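You operate a simulated robot arm through the tools that you are given. There is no shell and no other tool. Be economical: measure what you need, move in short steps, check, and stop when the job is done.

The job below is to be done with a simulated two-armed robot. You get a single attempt, and the scene is never put back.

## Task
Pick up the white case from the top of the grey side table with one hand, pass it to the other hand and put it on the shelf under the long grey bench. Set down upright: white case.

It is judged by the outcome, as a careful person would: the job done as asked, and still so three seconds after it is handed in. It fails if anything else is knocked over, pushed out of place, dropped, spilled or broken.

## Robot
Two 7-joint arms with two-finger parallel grippers on one trunk, on a base that drives. Base frame: it is fixed to the floor where the robot stands at the start and does not move with it; the origin is under the middle of the robot, x ahead of it, y to its left, z up; the surface under the hand at the start is at about z = 0.74. Readings come in m, rad, newtons and seconds.
The left shoulder is at the start at [0.05, 0.165, 1.055], the right one opposite. With the tool pointing down near the work surface each hand reaches from about 0.22 to 0.7 m from the robot's upright axis, wherever it stands, measured 20 degrees to its own side. Places, roughly: shelf under the long grey bench [-0.1, -2.6, 0.3]. Payload 3.91 kg a hand.
The tool frame of a hand sits at the grasp point between the pads (the TCP): z along the fingers, y along the line on which they close. The tips reach 0.03 m beyond it. The gripper opens to 0.11 m. The fingers are 0.02 m wide and 0.01 m thick; the gripper's body (0.048 by 0.112 m) begins 0.055 m behind the TCP.
Orientation is told as [roll, pitch, yaw] about the base's x, y, z axes, in that order, counted from this pose: with the fingers straight down and closing along the base's y, the tool's x points along the base's -x, its y along +y and its z along -z.

## Interface
- The arms move only by the tool move_arm. It takes "left_moves", "right_moves" or both (then of equal length, played together; a hand with none holds still); each is a list of rows, each a list of 7 numbers: the opening, from 0 (shut) to 1 (fully open), then the shift along the base's x, y, z in m, then the turn, a rotation vector about the base's x, y, z in rad. In form: [[grip, x, y, z, ax, ay, az], ...]. A call has 1 to 8 rows; each row shifts and turns the commanded pose from where the row before left it. Rows are played at 5 a second. More than 0.05 m and 0.15 rad between two rows, or a gripper value outside its range, and nothing of the call is played. A pose out of reach is approached as far as the arm can. The call stops where the force on the tool passes 40 N (or 10 N more than at its start, if that is more) or the arm is blocked; 0.2 s more then pass. Each finger travels about 0.045 m/s and halts on what it meets, pressing with about 24 N; the grip force reading is that of the motor and also rises with nothing between the fingers. The clock runs only during rows and for 0.2 s after the last one: add rows that do not move to give the fingers time. It gives the time, the measured TCP pose, the force on the tool (base axes), the opening and the grip force at its end, in the units of the frame above (readings bear some noise), with the torque about the TCP (base axes, N m) and any sound that the robot's microphone picked up.
- Cameras (640 x 400 px; columns grow to the right, rows downward): "scene" is now at [0.1154, -0.0184, 1.2252]; the picture's right is [-0.18, -0.98, 0.00], its down [-0.56, 0.10, -0.82] and it looks along [0.81, -0.15, -0.57] (base axes); focal length 280 px, centre (320, 200). "left" rides on the left gripper at [0.073, -0.017, -0.103] in its tool frame; the picture's right is [0.23, 0.97, 0.00], its down [-0.76, 0.18, -0.62] and it looks along [-0.61, 0.14, 0.78] (tool axes); focal length 222 px, centre (320, 200). "right" rides on the right gripper at [0.072, 0.017, -0.103] in its tool frame; the picture's right is [-0.23, 0.97, 0.00], its down [-0.76, -0.18, -0.62] and it looks along [-0.61, -0.14, 0.78] (tool axes); focal length 222 px, centre (320, 200). There is no depth. A picture from a camera that has moved, and an enlarged one, comes with that camera's place and axes in the base frame and with its lens.
- capture(camera): a new picture of that camera. The clock stands still meanwhile.
- slide_trunk(by): slides the trunk up (or, below 0, down) by that many m; the arms and the scene camera ride with it, the base frame stays. It gives what a move gives, with no picture.
- steer(legs): drives the robot by 1 to 6 legs, each [ahead, left, turn to the left] in m, m and rad, along the robot's own axes; the way and the turn of a leg run together, so that a leg with both is an arc; at most 1.5 m and 3.142 rad a leg. The arms and the cameras ride along, it lands a little off, and it stops where it bumps. It gives what a move gives.
- turn_head(pan, tilt): turns the head with the scene camera to pan (to the left, within 1.396 rad either way) and tilt (down, from -0.506 to 1.204), counted from straight ahead of the robot. It gives what a move gives.
- close_up(camera, box): a new picture of the part [left, top, right, bottom] of that camera's present view, enlarged. The clock stands still meanwhile.
- job_done(): hands the job in; it is judged then, once.

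Work in short steps. Places have to be worked out from the pictures, the camera data and where the tool is seen: move nearer, look again, correct. Check each grasp and each placing, and mend what went wrong. You have 120 turns and 88 pictures in all, those below and enlarged ones among them. Open the grippers and draw the arms clear of the work before you hand the job in, unless the task says otherwise; then end with one line.

The tools are called after "Emit:" by a JSON object that holds its "fn" and its "kwargs". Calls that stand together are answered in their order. move_arm: Moves the arms, as the interface text tells. Its arguments: {"type":"object","properties":{"left_moves":{"type":"array","items":{"type":"array","items":{"type":"number"}}},"right_moves":{"type":"array","items":{"type":"array","items":{"type":"number"}}}},"required":[]} The other tools are called the same way: slide_trunk (by) slides the trunk up or down; steer (legs) drives the base; turn_head (pan, tilt) turns the head that bears the scene camera; capture (camera) takes a picture; close_up (camera, box) takes an enlarged picture of a part of a camera's view; job_done () hands the job in.

At the start:

```text
time: 0.0
left_tcp_pos: [0.4263, 0.1109, 1.0306]
left_tcp_rot: [-0.001, -0.001, 0.002]
left_ft_force: [-0.5, -0.4, 0.0]
left_wrist_torque: [0.03, 0.03, -0.01]
left_width: 0.11
left_grip_force: 0.1
right_tcp_pos: [0.4236, -0.3152, 1.0312]
right_tcp_rot: [-0.001, 0.0, -0.001]
right_ft_force: [0.5, 1.0, 0.6]
right_wrist_torque: [0.03, -0.01, -0.01]
right_width: 0.1098
right_grip_force: 0.0
trunk travel left (down, up): [-0.275, 0.228]
robot x, y, heading: [-0.0019, -0.0019, 0.003]
head pan, tilt: [-0.18, 0.609]
```

scene: 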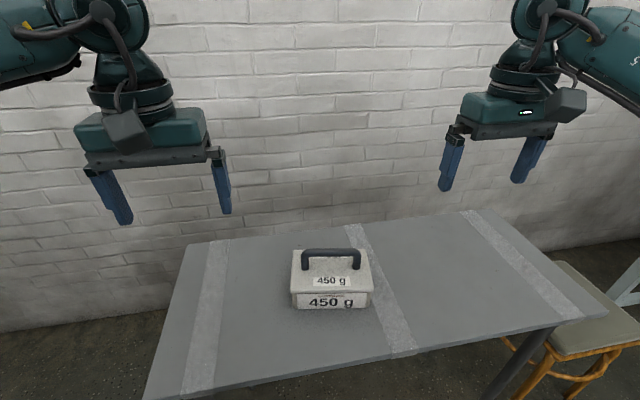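
right: 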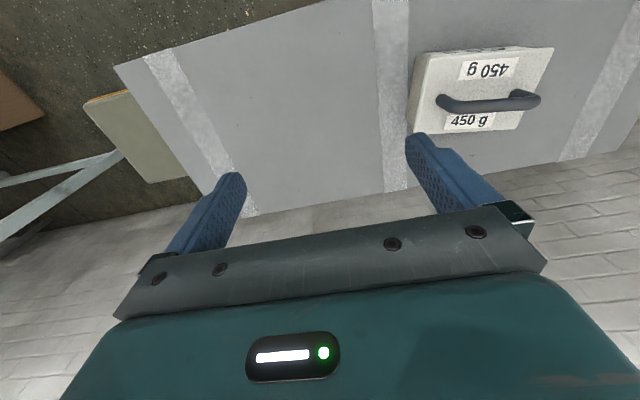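
left: 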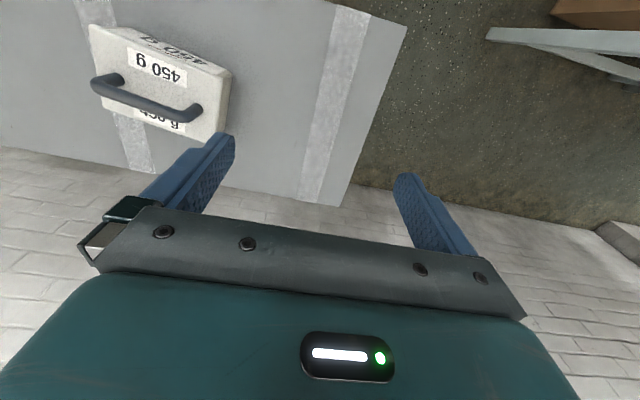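

The case sits on the table at roughly (0.48, -0.11) with its handle bar running along y. I'll look towards the bench first so I can plan the placing.

Emit:
{"fn": "turn_head", "kwargs": {"pan": -1.39, "tilt": 0.35}}

Emit:
{"fn": "capture", "kwargs": {"camera": "scene"}}

Emit:
{"fn": "close_up", "kwargs": {"camera": "left", "box": [60, 0, 260, 150]}}

```text
time: 1.4
left_tcp_pos: [0.4262, 0.1107, 1.0308]
left_tcp_rot: [0.0, 0.0, 0.002]
left_ft_force: [0.1, -0.7, 1.2]
left_wrist_torque: [-0.01, 0.01, -0.01]
left_width: 0.11
left_grip_force: 0.1
right_tcp_pos: [0.4231, -0.3166, 1.0305]
right_tcp_rot: [-0.001, -0.001, 0.0]
right_ft_force: [0.1, 1.0, 0.5]
right_wrist_torque: [0.0, 0.02, 0.01]
right_width: 0.1098
right_grip_force: 0.0
trunk travel left (down, up): [-0.275, 0.228]
robot x, y, heading: [0.0029, -0.0001, 0.001]
head pan, tilt: [-1.389, 0.351]
```

```text
84 pictures are left
camera scene: at [0.0456, -0.0942, 1.2488], right [-0.98, -0.18, 0.0], down [-0.06, 0.34, -0.94], along [0.17, -0.92, -0.34], focal length 280 px, centre (320, 200)
```

scene: 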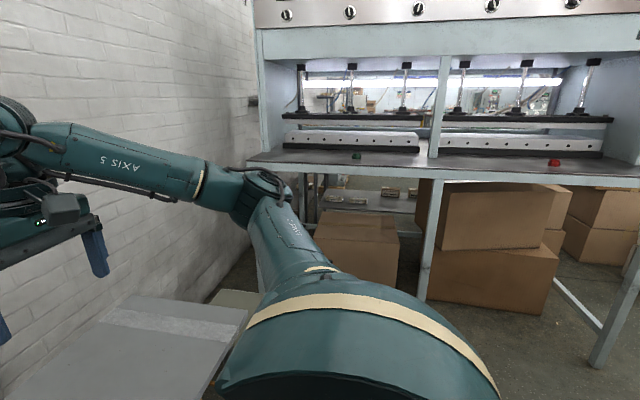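

```text
2.67 times, centred on (160, 75) of left
camera zoom: at [0.3527, 0.0942, 1.1341], right [-0.23, 0.97, 0.0], down [0.76, 0.18, 0.62], along [0.61, 0.14, -0.78], focal length 592 px, centre (747, 533)
```

zoom: 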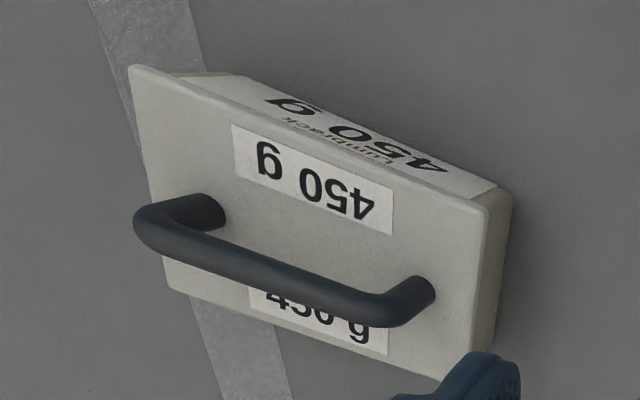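

The shelf is a second level under the grey bench, and there is plenty of height above it. I'll turn the right hand so it closes across the handle bar and bring it above the bar, then look again.

Emit:
{"fn": "move_arm", "kwargs": {"right_moves": [[1, 0.005, 0.02, 0, 0, 0, 0.139], [1, 0.005, 0.02, 0, 0, 0, 0.139], [1, 0.005, 0.02, 0, 0, 0, 0.139], [1, 0.005, 0.02, 0, 0, 0, 0.139], [1, 0.005, 0.02, 0, 0, 0, 0.139], [1, 0.005, 0.02, -0.01, 0, 0, 0.139], [1, 0.005, 0.02, -0.01, 0, 0, 0.139], [1, 0.005, 0.02, -0.01, 0, 0, 0.139]]}}

Emit:
{"fn": "move_arm", "kwargs": {"right_moves": [[1, 0.005, 0.02, -0.02, 0, 0, 0.139], [1, 0.006, 0.017, -0.02, 0, 0, 0.139], [1, 0, 0, 0, 0, 0, 0]]}}

Emit:
{"fn": "turn_head", "kwargs": {"pan": -0.18, "tilt": 0.75}}

Emit:
{"fn": "capture", "kwargs": {"camera": "scene"}}

Emit:
{"fn": "capture", "kwargs": {"camera": "right"}}

```text
time: 3.2
left_tcp_pos: [0.426, 0.1112, 1.0297]
left_tcp_rot: [0.001, 0.001, 0.003]
left_ft_force: [0.0, 0.3, 0.2]
left_wrist_torque: [0.0, 0.03, 0.01]
left_width: 0.1102
left_grip_force: 0.1
right_tcp_pos: [0.4265, -0.1324, 1.0]
right_tcp_rot: [0.0, 0.001, 1.109]
right_ft_force: [0.0, 0.6, -1.1]
right_wrist_torque: [0.0, -0.02, -0.01]
right_width: 0.1102
right_grip_force: 0.1
right hand out of reach, approached as far as the arm can: row 7, 8
trunk travel left (down, up): [-0.275, 0.228]
robot x, y, heading: [0.0019, -0.0054, -0.002]
head pan, tilt: [-1.389, 0.351]
```

```text
time: 4.0
left_tcp_pos: [0.4269, 0.1118, 1.0308]
left_tcp_rot: [0.001, 0.001, 0.003]
left_ft_force: [0.5, -0.6, 0.1]
left_wrist_torque: [0.03, -0.03, -0.04]
left_width: 0.11
left_grip_force: 0.0
right_tcp_pos: [0.4194, -0.1212, 0.9941]
right_tcp_rot: [-0.001, 0.0, 1.153]
right_ft_force: [0.6, 0.2, -0.6]
right_wrist_torque: [0.01, -0.01, -0.01]
right_width: 0.1101
right_grip_force: 0.0
right hand out of reach, approached as far as the arm can: row 1, 2
trunk travel left (down, up): [-0.275, 0.228]
robot x, y, heading: [0.0021, -0.0019, 0.003]
head pan, tilt: [-1.389, 0.351]
```

```text
time: 5.4
left_tcp_pos: [0.4267, 0.1122, 1.0309]
left_tcp_rot: [0.001, 0.001, 0.002]
left_ft_force: [0.8, 0.8, -0.2]
left_wrist_torque: [0.01, 0.02, -0.01]
left_width: 0.1103
left_grip_force: 0.0
right_tcp_pos: [0.4181, -0.1211, 0.994]
right_tcp_rot: [-0.002, 0.0, 1.154]
right_ft_force: [-0.4, 0.1, 0.0]
right_wrist_torque: [0.03, 0.03, 0.0]
right_width: 0.11
right_grip_force: 0.0
trunk travel left (down, up): [-0.275, 0.228]
robot x, y, heading: [0.0032, -0.0015, 0.005]
head pan, tilt: [-0.18, 0.75]
```

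```text
82 pictures are left
camera scene: at [0.1102, -0.0175, 1.2132], right [-0.18, -0.98, 0.0], down [-0.67, 0.12, -0.73], along [0.72, -0.13, -0.68], focal length 280 px, centre (320, 200)
```

scene: 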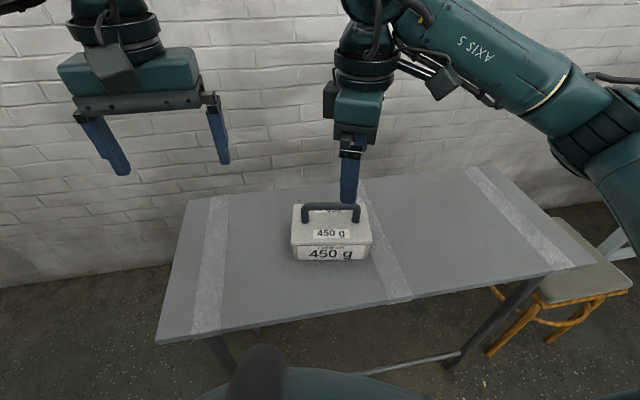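

```text
81 pictures are left
camera right: at [0.3739, -0.1814, 1.0959], right [-0.8, 0.6, 0.0], down [0.47, 0.62, 0.62], along [0.38, 0.5, -0.78], focal length 222 px, centre (320, 200)
```

right: 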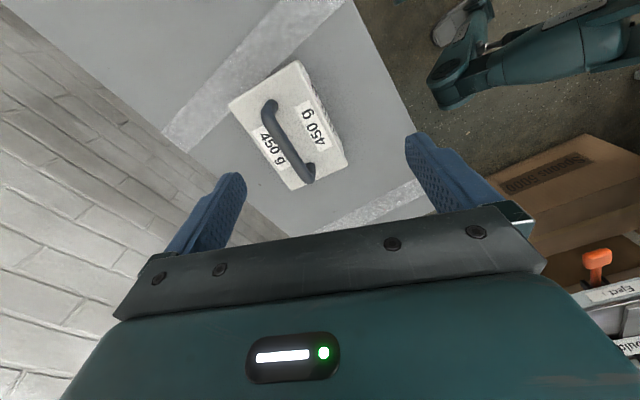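

The yaw joint limit stops the right hand at about 1.15 rad. Turning the whole robot 0.4 rad to the left supplies the rest and puts the case nearer to the right hand's side.

Emit:
{"fn": "steer", "kwargs": {"legs": [[0, 0, 0.4]]}}

Emit:
{"fn": "move_arm", "kwargs": {"right_moves": [[1, 0, 0, 0, 0, 0, 0]]}}

```text
time: 7.0
left_tcp_pos: [0.3489, 0.2702, 1.0306]
left_tcp_rot: [0.0, 0.0, 0.4]
left_ft_force: [0.6, 0.3, 0.2]
left_wrist_torque: [0.0, -0.01, 0.02]
left_width: 0.1099
left_grip_force: 0.1
right_tcp_pos: [0.4333, 0.051, 0.994]
right_tcp_rot: [-0.002, 0.001, 1.553]
right_ft_force: [-0.6, 0.0, 0.6]
right_wrist_torque: [-0.04, 0.0, -0.02]
right_width: 0.1101
right_grip_force: 0.1
trunk travel left (down, up): [-0.275, 0.228]
robot x, y, heading: [0.003, -0.0007, 0.399]
head pan, tilt: [-0.18, 0.75]
```

```text
time: 7.4
left_tcp_pos: [0.3475, 0.2688, 1.03]
left_tcp_rot: [0.0, -0.001, 0.402]
left_ft_force: [0.2, -0.5, -0.2]
left_wrist_torque: [-0.03, -0.01, 0.01]
left_width: 0.1098
left_grip_force: 0.1
right_tcp_pos: [0.4336, 0.0508, 0.994]
right_tcp_rot: [0.0, 0.0, 1.553]
right_ft_force: [-0.1, -0.7, -0.5]
right_wrist_torque: [0.01, 0.0, 0.0]
right_width: 0.1101
right_grip_force: 0.0
trunk travel left (down, up): [-0.275, 0.228]
robot x, y, heading: [0.0001, 0.0009, 0.404]
head pan, tilt: [-0.18, 0.75]
```

The hand is now at yaw 1.55. My estimate from the views is a bar centre of (0.475, -0.107, 0.843) with the bar at about 82°. I'll move just above the bar, slightly right of centre, and check.

Emit:
{"fn": "move_arm", "kwargs": {"right_moves": [[1, 0.008, -0.04, 0, 0, 0, -0.06], [1, 0.008, -0.04, 0, 0, 0, -0.06], [1, 0.008, -0.04, -0.02, 0, 0, 0], [1, 0.008, -0.04, -0.03, 0, 0, 0], [1, 0.0074, -0.012, -0.04, 0, 0, 0], [1, 0, 0, 0, 0, 0, 0]]}}

Emit:
{"fn": "turn_head", "kwargs": {"pan": -0.6, "tilt": 0.7}}

Emit:
{"fn": "close_up", "kwargs": {"camera": "scene", "box": [220, 100, 420, 225]}}

Emit:
{"fn": "capture", "kwargs": {"camera": "right"}}

Emit:
{"fn": "capture", "kwargs": {"camera": "left"}}

```text
refused: row 4 steps farther than a row can; nothing moved
```

```text
time: 8.3
left_tcp_pos: [0.3492, 0.2684, 1.0299]
left_tcp_rot: [0.0, 0.002, 0.402]
left_ft_force: [0.6, -1.2, 0.4]
left_wrist_torque: [-0.02, -0.02, -0.07]
left_width: 0.1099
left_grip_force: 0.1
right_tcp_pos: [0.4341, 0.051, 0.9933]
right_tcp_rot: [0.001, -0.001, 1.552]
right_ft_force: [-0.7, 0.2, 0.6]
right_wrist_torque: [-0.01, -0.02, 0.02]
right_width: 0.1099
right_grip_force: 0.1
trunk travel left (down, up): [-0.275, 0.228]
robot x, y, heading: [-0.0003, 0.0048, 0.397]
head pan, tilt: [-0.6, 0.7]
```

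```text
3.20 times, centred on (320, 162) of scene
camera zoom: at [0.1096, -0.0081, 1.2174], right [-0.2, -0.98, 0.0], down [-0.63, 0.13, -0.76], along [0.75, -0.15, -0.64], focal length 896 px, centre (320, 320)
```

zoom: 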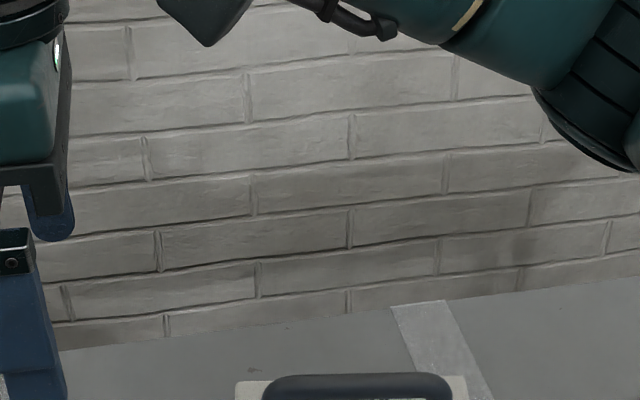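

```text
79 pictures are left
camera right: at [0.4149, -0.0216, 1.0958], right [-0.97, 0.24, 0.0], down [0.19, 0.76, 0.62], along [0.15, 0.6, -0.78], focal length 222 px, centre (320, 200)
```

right: 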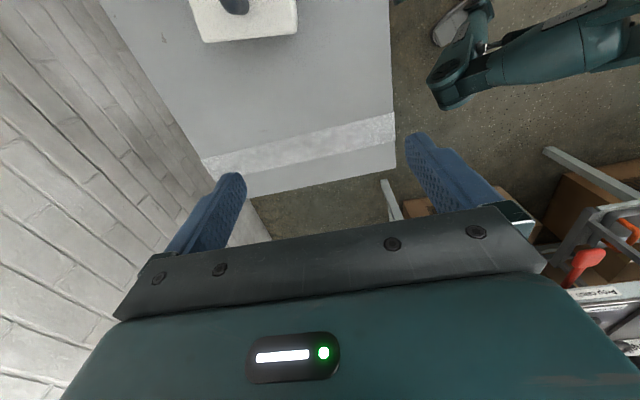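

```text
78 pictures are left
camera left: at [0.2879, 0.2244, 1.1341], right [-0.59, 0.81, 0.0], down [0.63, 0.46, 0.62], along [0.5, 0.37, -0.78], focal length 222 px, centre (320, 200)
```

left: 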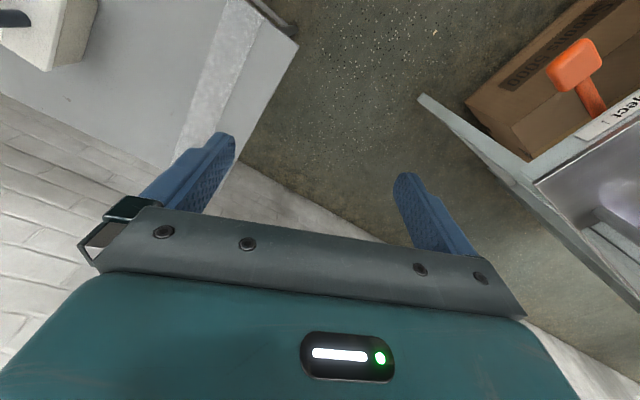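

One row was over the step limit, so nothing moved. I'll resend it with smaller steps.

Emit:
{"fn": "move_arm", "kwargs": {"right_moves": [[1, 0.008, -0.04, 0, 0, 0, -0.06], [1, 0.008, -0.04, 0, 0, 0, -0.06], [1, 0.008, -0.04, -0.02, 0, 0, 0], [1, 0.008, -0.035, -0.03, 0, 0, 0], [1, 0.0074, -0.017, -0.04, 0, 0, 0], [1, 0, 0, 0, 0, 0, 0]]}}

Emit:
{"fn": "close_up", "kwargs": {"camera": "scene", "box": [220, 150, 420, 275]}}

Emit:
{"fn": "capture", "kwargs": {"camera": "right"}}

```text
time: 9.7
left_tcp_pos: [0.3482, 0.2674, 1.029]
left_tcp_rot: [0.0, 0.002, 0.401]
left_ft_force: [-0.3, -0.1, 0.1]
left_wrist_torque: [0.01, -0.02, -0.01]
left_width: 0.1101
left_grip_force: 0.3
right_tcp_pos: [0.4153, -0.0665, 0.9348]
right_tcp_rot: [-0.001, 0.0, 1.433]
right_ft_force: [0.6, 0.0, -0.4]
right_wrist_torque: [0.03, 0.03, -0.01]
right_width: 0.1102
right_grip_force: 0.0
right hand out of reach, approached as far as the arm can: row 3, 4, 5
trunk travel left (down, up): [-0.275, 0.228]
robot x, y, heading: [0.002, -0.0007, 0.4]
head pan, tilt: [-0.6, 0.7]
```

```text
3.20 times, centred on (320, 212) of scene
camera zoom: at [0.1097, -0.0082, 1.2174], right [-0.2, -0.98, 0.0], down [-0.63, 0.13, -0.76], along [0.75, -0.15, -0.64], focal length 896 px, centre (320, 160)
```

zoom: 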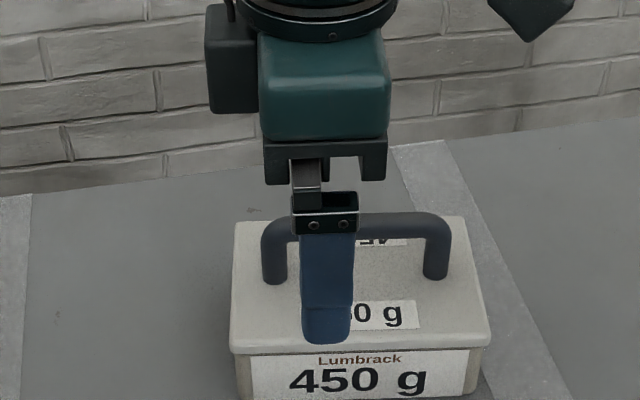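

```text
76 pictures are left
camera right: at [0.3886, -0.1361, 1.0368], right [-0.93, 0.36, 0.0], down [0.28, 0.73, 0.62], along [0.22, 0.58, -0.78], focal length 222 px, centre (320, 200)
```

right: 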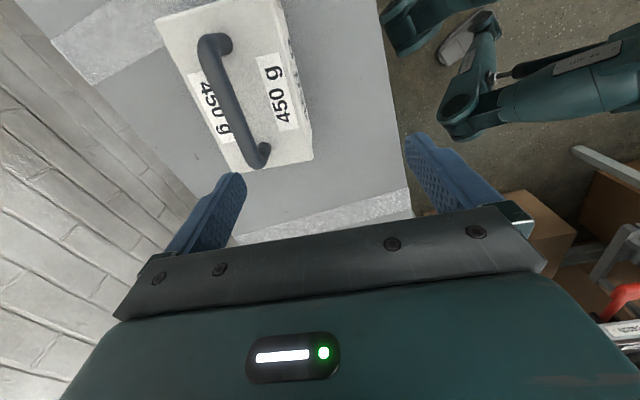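

The right hand is still at its limit, and turning further left should help. I'll look left first to see whether the machine there is in the way.

Emit:
{"fn": "turn_head", "kwargs": {"pan": 1.1, "tilt": 0.55}}

Emit:
{"fn": "capture", "kwargs": {"camera": "scene"}}

```text
time: 11.4
left_tcp_pos: [0.349, 0.2688, 1.0298]
left_tcp_rot: [0.0, -0.001, 0.403]
left_ft_force: [-0.3, -0.1, 0.5]
left_wrist_torque: [0.0, -0.02, 0.04]
left_width: 0.1098
left_grip_force: 0.1
right_tcp_pos: [0.4144, -0.0656, 0.936]
right_tcp_rot: [0.0, 0.0, 1.433]
right_ft_force: [-0.2, 0.1, -0.2]
right_wrist_torque: [-0.03, 0.01, -0.03]
right_width: 0.11
right_grip_force: 0.0
trunk travel left (down, up): [-0.275, 0.228]
robot x, y, heading: [-0.0005, 0.0027, 0.397]
head pan, tilt: [1.1, 0.55]
```

```text
75 pictures are left
camera scene: at [0.0329, 0.0984, 1.2306], right [1.0, -0.07, 0.0], down [-0.04, -0.52, -0.85], along [0.06, 0.85, -0.52], focal length 280 px, centre (320, 200)
```

scene: 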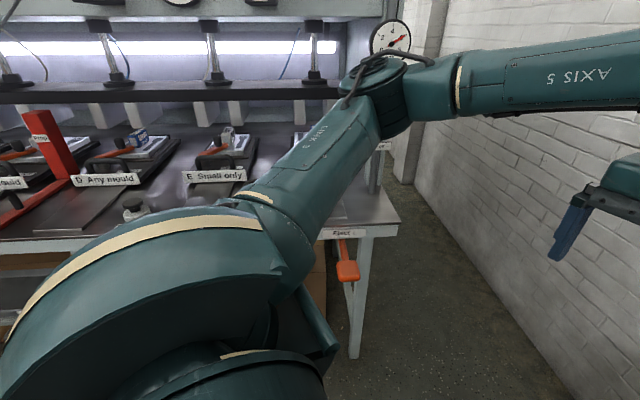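

The machine's top is lower than the arm, and its upper structure is well beyond the elbow's sweep. I'll turn another 0.4 rad.

Emit:
{"fn": "steer", "kwargs": {"legs": [[0, 0, 0.4]]}}

Emit:
{"fn": "turn_head", "kwargs": {"pan": -0.95, "tilt": 0.75}}

```text
time: 13.0
left_tcp_pos: [0.2179, 0.3829, 1.0299]
left_tcp_rot: [0.001, 0.0, 0.797]
left_ft_force: [0.1, 0.8, -0.8]
left_wrist_torque: [0.0, -0.03, 0.0]
left_width: 0.1101
left_grip_force: 0.2
right_tcp_pos: [0.4091, 0.0989, 0.9353]
right_tcp_rot: [-0.001, 0.0, 1.829]
right_ft_force: [0.0, 0.1, 0.4]
right_wrist_torque: [-0.01, 0.0, 0.02]
right_width: 0.1099
right_grip_force: 0.0
trunk travel left (down, up): [-0.275, 0.228]
robot x, y, heading: [0.0009, 0.0014, 0.799]
head pan, tilt: [1.1, 0.55]
```

```text
time: 15.0
left_tcp_pos: [0.2194, 0.3836, 1.0307]
left_tcp_rot: [0.001, 0.0, 0.798]
left_ft_force: [-0.6, -0.4, 0.0]
left_wrist_torque: [0.0, -0.01, 0.0]
left_width: 0.1102
left_grip_force: 0.0
right_tcp_pos: [0.4094, 0.0994, 0.9361]
right_tcp_rot: [-0.002, 0.0, 1.83]
right_ft_force: [0.5, -0.1, 0.2]
right_wrist_torque: [-0.01, -0.01, 0.0]
right_width: 0.1099
right_grip_force: 0.0
trunk travel left (down, up): [-0.275, 0.228]
robot x, y, heading: [0.0004, 0.0014, 0.8]
head pan, tilt: [-0.949, 0.75]
```

Now I'll move the right hand to above the bar at yaw 1.40, position (0.475, -0.121, 0.905).

Emit:
{"fn": "move_arm", "kwargs": {"right_moves": [[1, 0.011, -0.037, 0, 0, 0, -0.072], [1, 0.011, -0.037, 0, 0, 0, -0.072], [1, 0.011, -0.037, 0, 0, 0, -0.072], [1, 0.011, -0.037, -0.01, 0, 0, -0.072], [1, 0.011, -0.037, -0.01, 0, 0, -0.072], [1, 0.011, -0.035, -0.01, 0, 0, -0.07], [1, 0, 0, 0, 0, 0, 0]]}}

Emit:
{"fn": "capture", "kwargs": {"camera": "scene"}}

Emit:
{"fn": "capture", "kwargs": {"camera": "right"}}

```text
time: 16.6
left_tcp_pos: [0.2191, 0.3838, 1.0297]
left_tcp_rot: [0.0, 0.0, 0.798]
left_ft_force: [-1.1, 0.3, 0.8]
left_wrist_torque: [-0.01, -0.01, -0.02]
left_width: 0.11
left_grip_force: 0.0
right_tcp_pos: [0.4331, -0.0781, 0.9237]
right_tcp_rot: [-0.001, 0.0, 1.397]
right_ft_force: [0.0, -0.4, -0.1]
right_wrist_torque: [-0.01, 0.01, 0.02]
right_width: 0.1102
right_grip_force: 0.0
right hand out of reach, approached as far as the arm can: row 3, 4, 5, 6
trunk travel left (down, up): [-0.275, 0.228]
robot x, y, heading: [0.0045, -0.0024, 0.793]
head pan, tilt: [-0.949, 0.75]
```

```text
74 pictures are left
camera scene: at [0.1017, 0.0058, 1.2133], right [-0.15, -0.99, 0.0], down [-0.67, 0.1, -0.73], along [0.72, -0.11, -0.68], focal length 280 px, centre (320, 200)
```

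scene: 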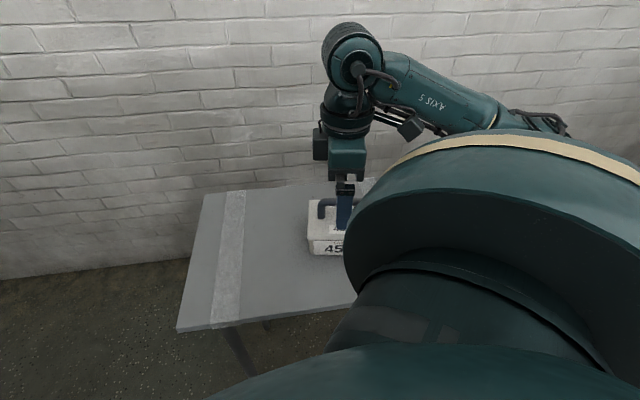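

```text
73 pictures are left
camera right: at [0.4044, -0.1468, 1.0269], right [-0.92, 0.39, 0.0], down [0.3, 0.72, 0.62], along [0.25, 0.57, -0.78], focal length 222 px, centre (320, 200)
```

right: 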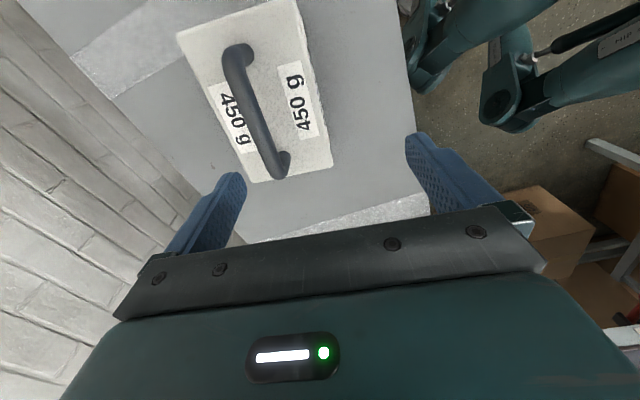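

The reach limit here comes from wrist yaw relative to the arm, so I need to know what turn is available the other way. I'll test the left hand's yaw range in free air.

Emit:
{"fn": "move_arm", "kwargs": {"left_moves": [[1, 0, 0, 0, 0, 0, 0.15], [1, 0, 0, 0, 0, 0, 0.15], [1, 0, 0, 0, 0, 0, 0.15], [1, 0, 0, 0, 0, 0, 0.15], [1, 0, 0, 0, 0, 0, 0.15], [1, 0, 0, 0, 0, 0, 0.15], [1, 0, 0, 0, 0, 0, 0.15], [1, 0, 0, 0, 0, 0, 0.15]]}}

Emit:
{"fn": "move_arm", "kwargs": {"left_moves": [[1, 0, 0, 0, 0, 0, 0.15], [1, 0, 0, 0, 0, 0, 0.15], [1, 0, 0, 0, 0, 0, 0.15], [1, 0, 0, 0, 0, 0, 0.15], [1, 0, 0, 0, 0, 0, 0.15], [1, 0, 0, 0, 0, 0, 0.15], [1, 0, 0, 0, 0, 0, 0.15], [1, 0, 0, 0, 0, 0, 0.15]]}}

```text
time: 18.4
left_tcp_pos: [0.2172, 0.3827, 1.0296]
left_tcp_rot: [-0.001, -0.002, 2.001]
left_ft_force: [0.4, -0.5, 0.4]
left_wrist_torque: [-0.04, 0.0, 0.0]
left_width: 0.11
left_grip_force: 0.0
right_tcp_pos: [0.4325, -0.0786, 0.9245]
right_tcp_rot: [0.0, 0.0, 1.398]
right_ft_force: [0.3, -0.1, -0.2]
right_wrist_torque: [0.02, 0.02, 0.01]
right_width: 0.1101
right_grip_force: 0.2
trunk travel left (down, up): [-0.275, 0.228]
robot x, y, heading: [-0.001, -0.0025, 0.798]
head pan, tilt: [-0.949, 0.75]
```

```text
time: 20.2
left_tcp_pos: [0.2171, 0.3829, 1.0281]
left_tcp_rot: [-0.001, 0.0, -3.082]
left_ft_force: [-0.2, -0.7, 0.5]
left_wrist_torque: [0.01, 0.02, 0.01]
left_width: 0.11
left_grip_force: 0.1
right_tcp_pos: [0.4343, -0.0778, 0.924]
right_tcp_rot: [-0.002, 0.001, 1.399]
right_ft_force: [-0.6, -0.7, 0.5]
right_wrist_torque: [-0.01, -0.03, 0.01]
right_width: 0.1102
right_grip_force: 0.1
trunk travel left (down, up): [-0.275, 0.228]
robot x, y, heading: [-0.0004, 0.0013, 0.791]
head pan, tilt: [-0.949, 0.75]
```

The left hand turns freely in the + direction, so by symmetry the right hand should turn freely in −. I'll rotate the right hand the other way to a relative yaw of −1.74 and bring the left back to about +1.4, lifting the right for clearance.

Emit:
{"fn": "move_arm", "kwargs": {"right_moves": [[1, 0, 0, 0.03, 0, 0, -0.147], [1, 0, 0, 0.03, 0, 0, -0.147], [1, 0, 0, 0.03, 0, 0, -0.147], [1, 0, 0, 0, 0, 0, -0.147], [1, 0, 0, 0, 0, 0, -0.147], [1, 0, 0, 0, 0, 0, -0.147], [1, 0, 0, 0, 0, 0, -0.147], [1, 0, 0, 0, 0, 0, -0.147]], "left_moves": [[1, 0, 0, 0, 0, 0, -0.143], [1, 0, 0, 0, 0, 0, -0.143], [1, 0, 0, 0, 0, 0, -0.143], [1, 0, 0, 0, 0, 0, -0.143], [1, 0, 0, 0, 0, 0, -0.143], [1, 0, 0, 0, 0, 0, -0.143], [1, 0, 0, 0, 0, 0, -0.143], [1, 0, 0, 0, 0, 0, 0]]}}

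Emit:
{"fn": "move_arm", "kwargs": {"right_moves": [[1, 0, 0, 0, 0, 0, -0.147], [1, 0, 0, 0, 0, 0, -0.147], [1, 0, 0, 0, 0, 0, -0.147], [1, 0, 0, 0, 0, 0, -0.147], [1, 0, 0, 0, 0, 0, -0.147], [1, 0, 0, 0, 0, 0, -0.147], [1, 0, 0, 0, 0, 0, -0.147], [1, 0, 0, 0, 0, 0, -0.147]]}}

Emit:
{"fn": "steer", "kwargs": {"legs": [[0, 0, -0.8]]}}

```text
time: 22.0
left_tcp_pos: [0.2184, 0.3829, 1.0298]
left_tcp_rot: [0.002, -0.002, 2.193]
left_ft_force: [-0.9, 0.0, -0.2]
left_wrist_torque: [0.01, 0.0, 0.01]
left_width: 0.1102
left_grip_force: 0.0
right_tcp_pos: [0.4332, -0.0768, 1.0028]
right_tcp_rot: [0.002, 0.0, 0.221]
right_ft_force: [0.2, 0.8, -1.1]
right_wrist_torque: [0.0, 0.0, 0.03]
right_width: 0.1101
right_grip_force: 0.1
right hand out of reach, approached as far as the arm can: row 3
trunk travel left (down, up): [-0.275, 0.228]
robot x, y, heading: [0.0018, -0.0004, 0.795]
head pan, tilt: [-0.949, 0.75]
```

```text
time: 23.8
left_tcp_pos: [0.218, 0.3818, 1.0298]
left_tcp_rot: [0.001, 0.001, 2.196]
left_ft_force: [0.4, -0.3, -0.1]
left_wrist_torque: [0.04, 0.0, 0.0]
left_width: 0.11
left_grip_force: 0.0
right_tcp_pos: [0.4331, -0.0771, 1.0015]
right_tcp_rot: [0.0, 0.001, -0.954]
right_ft_force: [0.0, 0.3, 0.0]
right_wrist_torque: [-0.02, -0.04, 0.01]
right_width: 0.1102
right_grip_force: 0.1
trunk travel left (down, up): [-0.275, 0.228]
robot x, y, heading: [0.0011, 0.0031, 0.801]
head pan, tilt: [-0.949, 0.75]
```

```text
time: 26.3
left_tcp_pos: [0.4267, 0.1118, 1.0301]
left_tcp_rot: [0.001, 0.0, 1.4]
left_ft_force: [-0.1, -0.5, 0.8]
left_wrist_torque: [-0.02, -0.01, -0.01]
left_width: 0.1101
left_grip_force: 0.0
right_tcp_pos: [0.247, -0.363, 1.0024]
right_tcp_rot: [0.0, 0.003, -1.747]
right_ft_force: [0.2, 0.9, -0.4]
right_wrist_torque: [0.0, 0.0, -0.01]
right_width: 0.1099
right_grip_force: 0.0
trunk travel left (down, up): [-0.275, 0.228]
robot x, y, heading: [-0.002, 0.002, 0.002]
head pan, tilt: [-0.949, 0.75]
```

Both yaws are right now. I'll pitch the left hand to a fingers-forward pose (closing vertically) for receiving the case, moving it slightly outward, and bring the right hand above the bar.

Emit:
{"fn": "move_arm", "kwargs": {"left_moves": [[1, 0, 0.01, 0, -0.025, -0.147, 0], [1, 0, 0.01, 0, -0.025, -0.147, 0], [1, 0, 0.01, 0, -0.025, -0.147, 0], [1, 0, 0.01, 0, -0.025, -0.147, 0], [1, 0, 0.01, 0, -0.025, -0.147, 0], [1, 0, 0.01, 0, -0.025, -0.147, 0], [1, 0, 0.01, 0, -0.025, -0.147, 0], [1, 0, 0.01, 0, -0.025, -0.147, 0]], "right_moves": [[1, 0.0285, 0.03, -0.01, 0, 0, 0], [1, 0.0285, 0.03, -0.01, 0, 0, 0], [1, 0.0285, 0.03, -0.01, 0, 0, 0], [1, 0.0285, 0.03, -0.01, 0, 0, 0], [1, 0.0285, 0.03, -0.01, 0, 0, 0], [1, 0.0285, 0.03, -0.01, 0, 0, 0], [1, 0.0285, 0.03, -0.01, 0, 0, 0], [1, 0.0285, 0.032, -0.01, 0, 0, 0]]}}

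Emit:
{"fn": "turn_head", "kwargs": {"pan": -0.18, "tilt": 0.65}}

Emit:
{"fn": "capture", "kwargs": {"camera": "scene"}}

Emit:
{"fn": "capture", "kwargs": {"camera": "right"}}

```text
time: 28.1
left_tcp_pos: [0.4458, 0.1911, 1.0348]
left_tcp_rot: [-1.195, -0.004, 1.4]
left_ft_force: [0.1, 0.5, 0.3]
left_wrist_torque: [-0.02, -0.01, 0.01]
left_width: 0.1098
left_grip_force: 0.1
left hand out of reach, approached as far as the arm can: row 8
right_tcp_pos: [0.4661, -0.1361, 0.9244]
right_tcp_rot: [0.004, 0.006, -1.749]
right_ft_force: [0.4, 0.1, 0.6]
right_wrist_torque: [0.04, 0.0, -0.03]
right_width: 0.1103
right_grip_force: 0.0
right hand out of reach, approached as far as the arm can: row 8
trunk travel left (down, up): [-0.275, 0.228]
robot x, y, heading: [0.0002, 0.0003, 0.001]
head pan, tilt: [-0.949, 0.75]
```

```text
time: 29.2
left_tcp_pos: [0.4468, 0.1916, 1.0357]
left_tcp_rot: [-1.19, -0.002, 1.404]
left_ft_force: [0.0, 0.4, 0.2]
left_wrist_torque: [-0.03, -0.02, 0.02]
left_width: 0.1101
left_grip_force: 0.1
right_tcp_pos: [0.4665, -0.1352, 0.9241]
right_tcp_rot: [0.0, 0.003, -1.746]
right_ft_force: [0.2, -0.2, 0.8]
right_wrist_torque: [-0.01, 0.0, 0.01]
right_width: 0.11
right_grip_force: 0.1
trunk travel left (down, up): [-0.275, 0.228]
robot x, y, heading: [-0.0028, -0.0001, 0.0]
head pan, tilt: [-0.18, 0.649]
```

```text
72 pictures are left
camera scene: at [0.1141, -0.0181, 1.2218], right [-0.18, -0.98, 0.0], down [-0.59, 0.11, -0.8], along [0.78, -0.14, -0.6], focal length 280 px, centre (320, 200)
```

scene: 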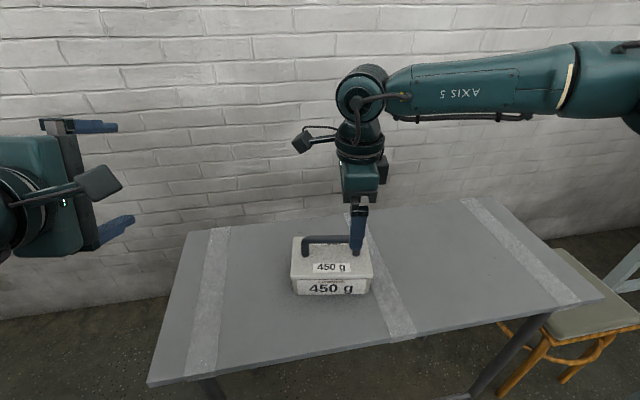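

```text
71 pictures are left
camera right: at [0.4952, -0.0679, 1.0258], right [0.92, -0.39, 0.0], down [-0.31, -0.72, 0.62], along [-0.24, -0.57, -0.78], focal length 222 px, centre (320, 200)
```

right: 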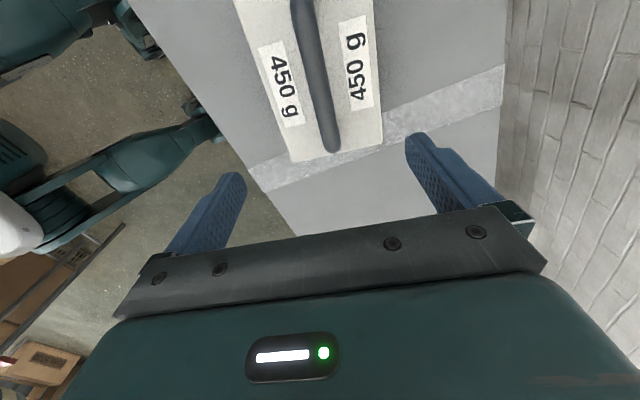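

The left hand's receiving pose works. The right fingers straddle the bar line, which is at x≈0.477 for y=-0.121. I'll shift across and see whether it gets there.

Emit:
{"fn": "move_arm", "kwargs": {"right_moves": [[1, 0.005, 0.007, 0, 0, 0, 0], [1, 0.005, 0.007, 0, 0, 0, 0], [1, 0, 0, -0.01, 0, 0, 0]]}}

```text
time: 30.0
left_tcp_pos: [0.4461, 0.1905, 1.0337]
left_tcp_rot: [-1.192, -0.002, 1.402]
left_ft_force: [-0.6, -0.1, -0.6]
left_wrist_torque: [-0.02, -0.01, 0.0]
left_width: 0.11
left_grip_force: 0.1
right_tcp_pos: [0.466, -0.1353, 0.916]
right_tcp_rot: [0.002, 0.004, -1.747]
right_ft_force: [0.0, 1.1, 0.3]
right_wrist_torque: [-0.01, 0.0, -0.04]
right_width: 0.11
right_grip_force: 0.1
right hand out of reach, approached as far as the arm can: row 1, 2
trunk travel left (down, up): [-0.275, 0.228]
robot x, y, heading: [0.0005, 0.0014, -0.001]
head pan, tilt: [-0.18, 0.649]
```

That is a joint limit, so I'll shift the base slightly, which carries the hand along. I'll go a bit extra to the left for margin and then correct with the arm.

Emit:
{"fn": "steer", "kwargs": {"legs": [[0.02, 0.05, 0]]}}

Emit:
{"fn": "move_arm", "kwargs": {"right_moves": [[1, -0.004, -0.018, 0, 0, 0, 0], [1, -0.004, -0.018, 0, 0, 0, 0], [1, 0, 0, -0.01, 0, 0, 0]]}}

```text
time: 31.1
left_tcp_pos: [0.4663, 0.2412, 1.0346]
left_tcp_rot: [-1.192, -0.003, 1.404]
left_ft_force: [0.0, 0.6, -0.7]
left_wrist_torque: [0.0, 0.03, -0.02]
left_width: 0.11
left_grip_force: 0.0
right_tcp_pos: [0.4851, -0.0874, 0.9166]
right_tcp_rot: [0.001, 0.004, -1.748]
right_ft_force: [-0.1, 0.7, 0.4]
right_wrist_torque: [-0.02, -0.02, 0.02]
right_width: 0.1103
right_grip_force: 0.1
trunk travel left (down, up): [-0.275, 0.228]
robot x, y, heading: [0.0204, 0.0459, -0.0]
head pan, tilt: [-0.18, 0.649]
```

```text
time: 31.9
left_tcp_pos: [0.4651, 0.2407, 1.034]
left_tcp_rot: [-1.193, -0.003, 1.402]
left_ft_force: [-1.3, 0.3, 0.3]
left_wrist_torque: [0.02, -0.03, -0.01]
left_width: 0.1101
left_grip_force: 0.0
right_tcp_pos: [0.4783, -0.1225, 0.9047]
right_tcp_rot: [0.002, 0.007, -1.747]
right_ft_force: [0.0, -0.3, 0.3]
right_wrist_torque: [0.02, -0.01, -0.05]
right_width: 0.1098
right_grip_force: 0.0
trunk travel left (down, up): [-0.275, 0.228]
robot x, y, heading: [0.0175, 0.0501, 0.002]
head pan, tilt: [-0.18, 0.649]
```

The hand is at the target, so I'll descend to z≈0.85, keeping the fingertips above the case's lid, and check before closing.

Emit:
{"fn": "move_arm", "kwargs": {"right_moves": [[1, 0, 0, -0.02, 0, 0, 0], [1, 0, 0, -0.02, 0, 0, 0], [1, 0, 0, -0.014, 0, 0, 0], [1, 0, 0, 0, 0, 0, 0]]}}

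Emit:
{"fn": "close_up", "kwargs": {"camera": "scene", "box": [240, 180, 440, 305]}}

Emit:
{"fn": "capture", "kwargs": {"camera": "right"}}

```text
time: 32.9
left_tcp_pos: [0.4658, 0.2403, 1.0336]
left_tcp_rot: [-1.191, -0.004, 1.404]
left_ft_force: [-0.1, 0.0, 0.3]
left_wrist_torque: [0.02, 0.01, 0.01]
left_width: 0.1102
left_grip_force: 0.1
right_tcp_pos: [0.4778, -0.1227, 0.8508]
right_tcp_rot: [0.001, 0.006, -1.748]
right_ft_force: [0.3, -0.3, 0.7]
right_wrist_torque: [0.0, 0.0, 0.03]
right_width: 0.1104
right_grip_force: 0.2
trunk travel left (down, up): [-0.275, 0.228]
robot x, y, heading: [0.016, 0.0508, 0.003]
head pan, tilt: [-0.18, 0.649]
```

```text
3.20 times, centred on (340, 242) of scene
camera zoom: at [0.1339, 0.0314, 1.2218], right [-0.18, -0.98, 0.0], down [-0.59, 0.11, -0.8], along [0.78, -0.14, -0.6], focal length 896 px, centre (256, 64)
```

zoom: 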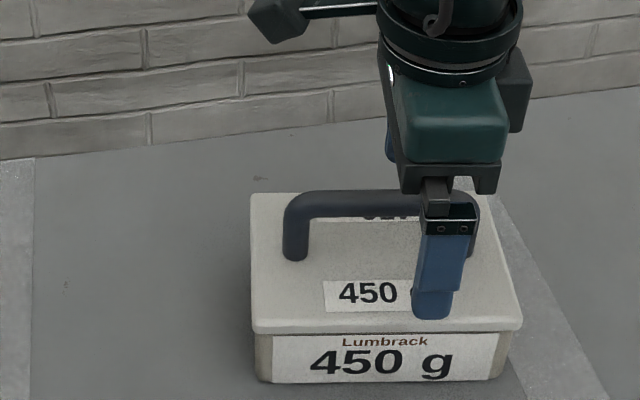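

```text
69 pictures are left
camera right: at [0.5063, -0.0552, 0.9533], right [0.92, -0.39, 0.0], down [-0.31, -0.72, 0.62], along [-0.24, -0.57, -0.79], focal length 222 px, centre (320, 200)
```

right: 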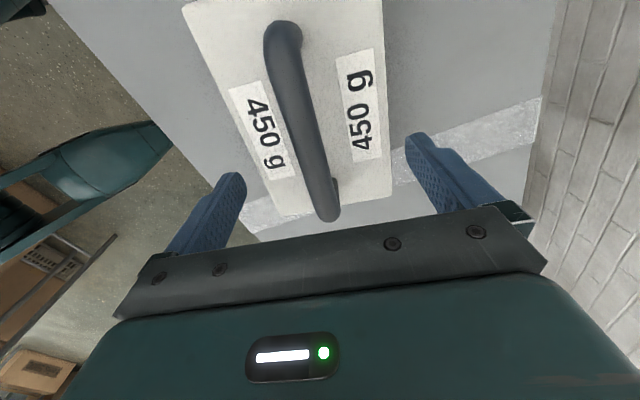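

The pictures put the bar centre nearer y≈-0.10, so the hand is close to the bar's right end. I'll shift 1.2 cm left along the bar and then close.

Emit:
{"fn": "move_arm", "kwargs": {"right_moves": [[1, 0.002, 0.012, 0, 0, 0, 0], [0.5, 0, 0, 0, 0, 0, 0], [0.2, 0, 0, 0, 0, 0, 0], [0, 0, 0, 0, 0, 0, 0], [0, 0, 0, 0, 0, 0, 0], [0, 0, 0, 0, 0, 0, 0], [0, 0, 0, 0, 0, 0, 0], [0, 0, 0, 0, 0, 0, 0]]}}

Emit:
{"fn": "move_arm", "kwargs": {"right_moves": [[0, 0, 0, 0, 0, 0, 0], [0, 0, 0, 0, 0, 0, 0], [0, 0, 0, 0, 0, 0, 0], [0, 0, 0, 0, 0, 0, 0], [0, 0, 0, 0, 0, 0, 0]]}}

Emit:
{"fn": "close_up", "kwargs": {"camera": "scene", "box": [240, 180, 440, 305]}}

```text
time: 34.7
left_tcp_pos: [0.4656, 0.2413, 1.0344]
left_tcp_rot: [-1.193, -0.001, 1.402]
left_ft_force: [0.2, -0.2, 0.5]
left_wrist_torque: [0.0, -0.02, -0.01]
left_width: 0.1102
left_grip_force: 0.0
right_tcp_pos: [0.4801, -0.1101, 0.8502]
right_tcp_rot: [0.002, 0.003, -1.746]
right_ft_force: [-0.7, -0.7, 1.0]
right_wrist_torque: [-0.04, 0.04, 0.07]
right_width: 0.0156
right_grip_force: 24.5
trunk travel left (down, up): [-0.275, 0.228]
robot x, y, heading: [0.0198, 0.0521, 0.006]
head pan, tilt: [-0.18, 0.649]
```

```text
time: 35.9
left_tcp_pos: [0.4653, 0.2412, 1.0347]
left_tcp_rot: [-1.192, -0.003, 1.404]
left_ft_force: [0.3, -0.2, -0.5]
left_wrist_torque: [-0.02, 0.01, 0.0]
left_width: 0.1101
left_grip_force: 0.1
right_tcp_pos: [0.4787, -0.1098, 0.8504]
right_tcp_rot: [0.003, 0.005, -1.746]
right_ft_force: [0.5, 0.3, 0.4]
right_wrist_torque: [-0.01, -0.01, 0.15]
right_width: 0.0158
right_grip_force: 24.2
trunk travel left (down, up): [-0.275, 0.228]
robot x, y, heading: [0.0168, 0.0509, 0.004]
head pan, tilt: [-0.18, 0.649]
```

```text
3.20 times, centred on (340, 242) of scene
camera zoom: at [0.1339, 0.0315, 1.2218], right [-0.18, -0.98, 0.0], down [-0.59, 0.11, -0.8], along [0.78, -0.14, -0.6], focal length 896 px, centre (256, 64)
```

zoom: 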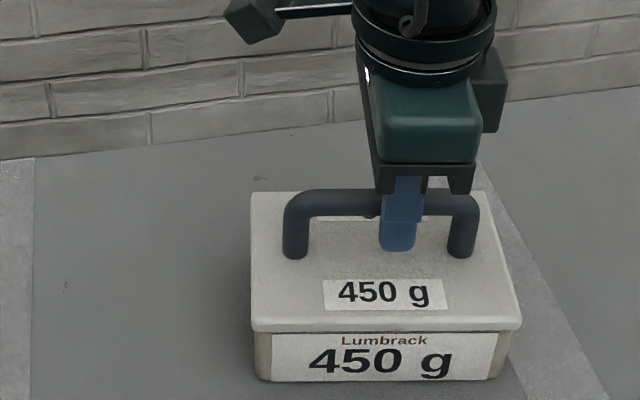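

The bar is gripped (width 15.6 mm), about 1 cm right of centre, which leaves its left half free. I'll lift straight up.

Emit:
{"fn": "move_arm", "kwargs": {"right_moves": [[0, 0, 0, 0.01, 0, 0, 0], [0, 0, 0, 0.02, 0, 0, 0], [0, 0, 0, 0.03, 0, 0, 0], [0, 0, 0, 0.03, 0, 0, 0], [0, 0, 0, 0.03, 0, 0, 0], [0, 0, 0, 0.03, 0, 0, 0], [0, 0, 0, 0, 0, 0, 0]]}}

Emit:
{"fn": "capture", "kwargs": {"camera": "scene"}}

```text
time: 37.5
left_tcp_pos: [0.4656, 0.2408, 1.0346]
left_tcp_rot: [-1.193, -0.001, 1.403]
left_ft_force: [-1.0, -0.1, -0.6]
left_wrist_torque: [-0.04, -0.01, 0.0]
left_width: 0.1102
left_grip_force: 0.1
right_tcp_pos: [0.4802, -0.1102, 1.0008]
right_tcp_rot: [0.001, 0.004, -1.747]
right_ft_force: [0.5, 0.5, -0.2]
right_wrist_torque: [0.02, -0.01, -0.03]
right_width: 0.0001
right_grip_force: 24.2
trunk travel left (down, up): [-0.275, 0.228]
robot x, y, heading: [0.0206, 0.0499, 0.002]
head pan, tilt: [-0.18, 0.649]
```

```text
67 pictures are left
camera scene: at [0.1339, 0.0314, 1.2218], right [-0.18, -0.98, 0.0], down [-0.59, 0.11, -0.8], along [0.78, -0.14, -0.6], focal length 280 px, centre (320, 200)
```

scene: 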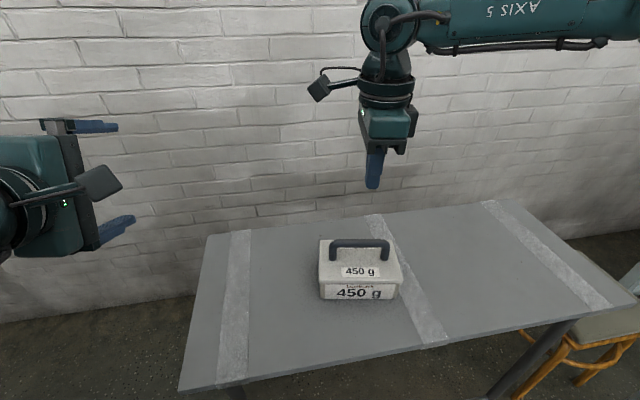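

The handle slipped out of the fingers, though the case is still in place and upright. I'll go back down, grip slightly deeper and lift by only a few millimetres while reading the force, to learn whether the case is heavy or the grip is slick.

Emit:
{"fn": "move_arm", "kwargs": {"right_moves": [[0.4, 0, 0, -0.02, 0, 0, 0], [0.4, 0, 0, -0.03, 0, 0, 0], [0.4, 0, 0, -0.03, 0, 0, 0], [0.4, 0, 0, -0.03, 0, 0, 0], [0.4, 0, 0, -0.03, 0, 0, 0], [0.4, 0, 0, -0.017, 0, 0, 0], [0.4, 0, 0, 0, 0, 0, 0]]}}

Emit:
{"fn": "close_up", "kwargs": {"camera": "scene", "box": [260, 180, 460, 305]}}

Emit:
{"fn": "move_arm", "kwargs": {"right_moves": [[0, 0, 0, 0, 0, 0, 0], [0, 0, 0, 0, 0, 0, 0], [0, 0, 0, 0, 0, 0, 0], [0, 0, 0, 0, 0, 0, 0], [0, 0, 0, 0, 0, 0, 0], [0, 0, 0, 0, 0, 0, 0], [0, 0, 0, 0.003, 0, 0, 0], [0, 0, 0, 0.003, 0, 0, 0]]}}

```text
time: 39.1
left_tcp_pos: [0.4647, 0.2405, 1.0363]
left_tcp_rot: [-1.192, 0.0, 1.402]
left_ft_force: [-0.4, -0.4, 0.3]
left_wrist_torque: [0.03, 0.0, 0.01]
left_width: 0.11
left_grip_force: 0.0
right_tcp_pos: [0.4794, -0.1106, 0.8452]
right_tcp_rot: [0.002, 0.005, -1.747]
right_ft_force: [0.0, -0.4, 0.2]
right_wrist_torque: [0.01, 0.0, 0.0]
right_width: 0.0441
right_grip_force: 0.0
trunk travel left (down, up): [-0.275, 0.228]
robot x, y, heading: [0.0208, 0.0498, 0.0]
head pan, tilt: [-0.18, 0.649]
```

```text
3.20 times, centred on (360, 242) of scene
camera zoom: at [0.1339, 0.0314, 1.2218], right [-0.18, -0.98, 0.0], down [-0.59, 0.11, -0.8], along [0.78, -0.14, -0.6], focal length 896 px, centre (192, 64)
```

zoom: 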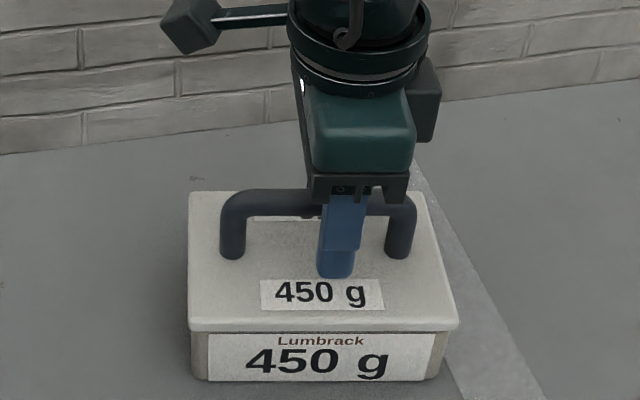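

```text
time: 40.9
left_tcp_pos: [0.466, 0.2405, 1.0352]
left_tcp_rot: [-1.194, -0.002, 1.403]
left_ft_force: [0.2, -0.5, 0.0]
left_wrist_torque: [-0.02, 0.02, 0.0]
left_width: 0.11
left_grip_force: 0.2
right_tcp_pos: [0.4793, -0.1119, 0.8495]
right_tcp_rot: [0.003, 0.004, -1.746]
right_ft_force: [0.1, -0.4, -4.2]
right_wrist_torque: [-0.08, -0.01, -0.01]
right_width: 0.0157
right_grip_force: 23.5
trunk travel left (down, up): [-0.275, 0.228]
robot x, y, heading: [0.0216, 0.0531, 0.002]
head pan, tilt: [-0.18, 0.649]
```

The force is about −4.2 N, which matches a 450 g case. I'll lift slowly and watch for slipping.

Emit:
{"fn": "move_arm", "kwargs": {"right_moves": [[0, 0, 0, 0.003, 0, 0, 0], [0, 0, 0, 0.003, 0, 0, 0], [0, 0, 0, 0.003, 0, 0, 0], [0, 0, 0, 0, 0, 0, 0]]}}

Emit:
{"fn": "close_up", "kwargs": {"camera": "scene", "box": [260, 180, 460, 305]}}

```text
time: 41.9
left_tcp_pos: [0.4651, 0.2407, 1.0339]
left_tcp_rot: [-1.193, 0.0, 1.404]
left_ft_force: [0.0, 0.3, -0.3]
left_wrist_torque: [0.02, 0.02, -0.01]
left_width: 0.1099
left_grip_force: 0.0
right_tcp_pos: [0.4796, -0.111, 0.8596]
right_tcp_rot: [0.001, 0.003, -1.747]
right_ft_force: [-0.3, -0.3, -4.8]
right_wrist_torque: [-0.01, 0.01, 0.01]
right_width: 0.0156
right_grip_force: 24.0
trunk travel left (down, up): [-0.275, 0.228]
robot x, y, heading: [0.0203, 0.0465, 0.0]
head pan, tilt: [-0.18, 0.649]
```

```text
3.20 times, centred on (360, 242) of scene
camera zoom: at [0.1342, 0.0313, 1.2217], right [-0.18, -0.98, 0.0], down [-0.6, 0.11, -0.8], along [0.78, -0.14, -0.6], focal length 896 px, centre (192, 64)
```

zoom: 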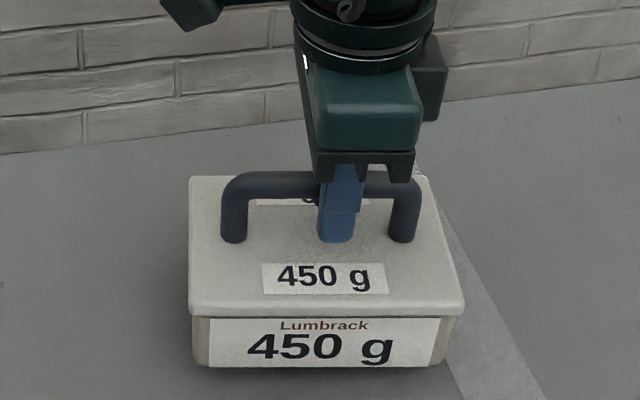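

The case is off the table and held this time. I'll continue slowly at 1 cm per row.

Emit:
{"fn": "move_arm", "kwargs": {"right_moves": [[0, 0, 0, 0.006, 0, 0, 0], [0, 0, 0, 0.008, 0, 0, 0], [0, 0, 0, 0.01, 0, 0, 0], [0, 0, 0, 0.01, 0, 0, 0], [0, 0, 0, 0.01, 0, 0, 0], [0, 0, 0, 0.008, 0, 0, 0], [0, 0, 0, 0.005, 0, 0, 0], [0, 0, 0, 0, 0, 0, 0]]}}

Emit:
{"fn": "close_up", "kwargs": {"camera": "scene", "box": [260, 160, 460, 285]}}

```text
time: 43.7
left_tcp_pos: [0.4648, 0.2404, 1.0348]
left_tcp_rot: [-1.193, -0.003, 1.402]
left_ft_force: [-0.4, 0.3, 0.5]
left_wrist_torque: [0.03, 0.0, 0.02]
left_width: 0.1099
left_grip_force: 0.0
right_tcp_pos: [0.479, -0.1112, 0.9175]
right_tcp_rot: [0.003, 0.006, -1.748]
right_ft_force: [0.5, 0.1, -4.8]
right_wrist_torque: [-0.01, 0.03, 0.0]
right_width: 0.0158
right_grip_force: 24.2
trunk travel left (down, up): [-0.275, 0.228]
robot x, y, heading: [0.0215, 0.0479, 0.0]
head pan, tilt: [-0.18, 0.649]
```

```text
3.20 times, centred on (360, 222) of scene
camera zoom: at [0.1342, 0.0313, 1.2217], right [-0.18, -0.98, 0.0], down [-0.6, 0.11, -0.8], along [0.78, -0.14, -0.6], focal length 896 px, centre (192, 128)
```

zoom: 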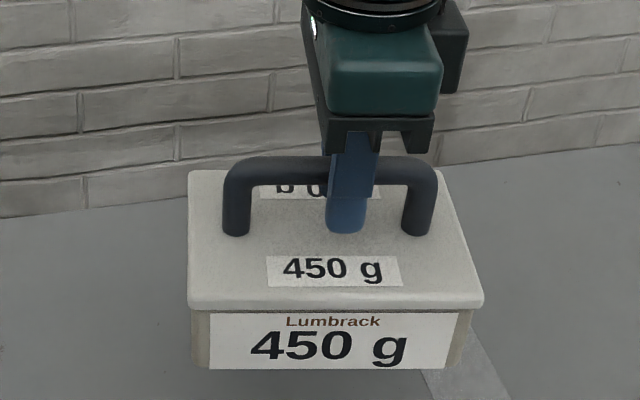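

The case hangs level at about 0.45 kg. Next I'll finish pitching the left hand to horizontal and bring it to a staging point behind the free half of the bar, still well to the left.

Emit:
{"fn": "move_arm", "kwargs": {"left_moves": [[0.6, -0.02, 0, -0.02, -0.0214, -0.124, 0], [0.41, -0.02, 0, -0.02, -0.0214, -0.124, 0], [0.41, -0.02, 0, -0.02, -0.0214, -0.124, 0], [0.41, -0.02, -0.02, -0.02, 0, 0, 0], [0.41, -0.02, -0.03, -0.02, 0, 0, 0], [0.41, 0, -0.03, -0.018, 0, 0, 0], [0.41, 0, 0, 0, 0, 0, 0]]}}

Emit:
{"fn": "capture", "kwargs": {"camera": "left"}}

Emit:
{"fn": "capture", "kwargs": {"camera": "scene"}}

```text
time: 45.3
left_tcp_pos: [0.4762, 0.1987, 1.0061]
left_tcp_rot: [-1.307, 0.014, 1.381]
left_ft_force: [0.1, 0.3, -0.2]
left_wrist_torque: [-0.01, 0.0, 0.01]
left_width: 0.0454
left_grip_force: 0.1
left hand out of reach, approached as far as the arm can: row 1, 2, 3, 4, 5, 6
right_tcp_pos: [0.4795, -0.111, 0.9165]
right_tcp_rot: [0.002, 0.006, -1.747]
right_ft_force: [0.6, 0.5, -5.1]
right_wrist_torque: [-0.03, 0.04, -0.03]
right_width: 0.0157
right_grip_force: 24.6
trunk travel left (down, up): [-0.275, 0.228]
robot x, y, heading: [0.0201, 0.0516, 0.006]
head pan, tilt: [-0.18, 0.649]
```

```text
63 pictures are left
camera left: at [0.3677, 0.146, 1.0518], right [-0.3, -0.19, -0.94], down [-0.49, 0.87, -0.02], along [0.82, 0.45, -0.35], focal length 222 px, centre (320, 200)
```

left: 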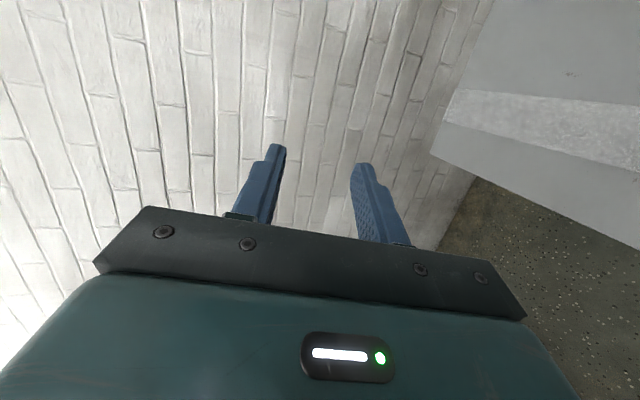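

```text
62 pictures are left
camera scene: at [0.1342, 0.0318, 1.2217], right [-0.18, -0.98, 0.0], down [-0.6, 0.11, -0.8], along [0.78, -0.14, -0.6], focal length 280 px, centre (320, 200)
```

scene: 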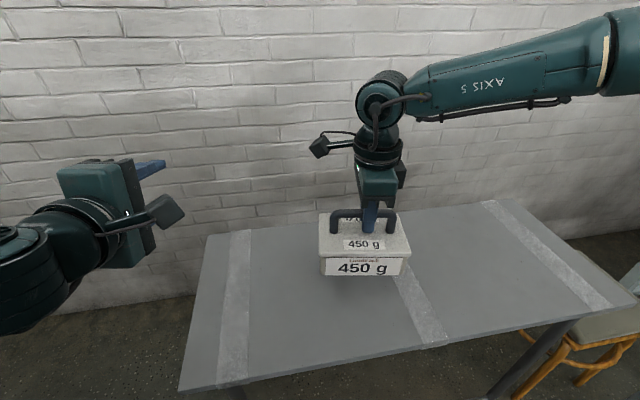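

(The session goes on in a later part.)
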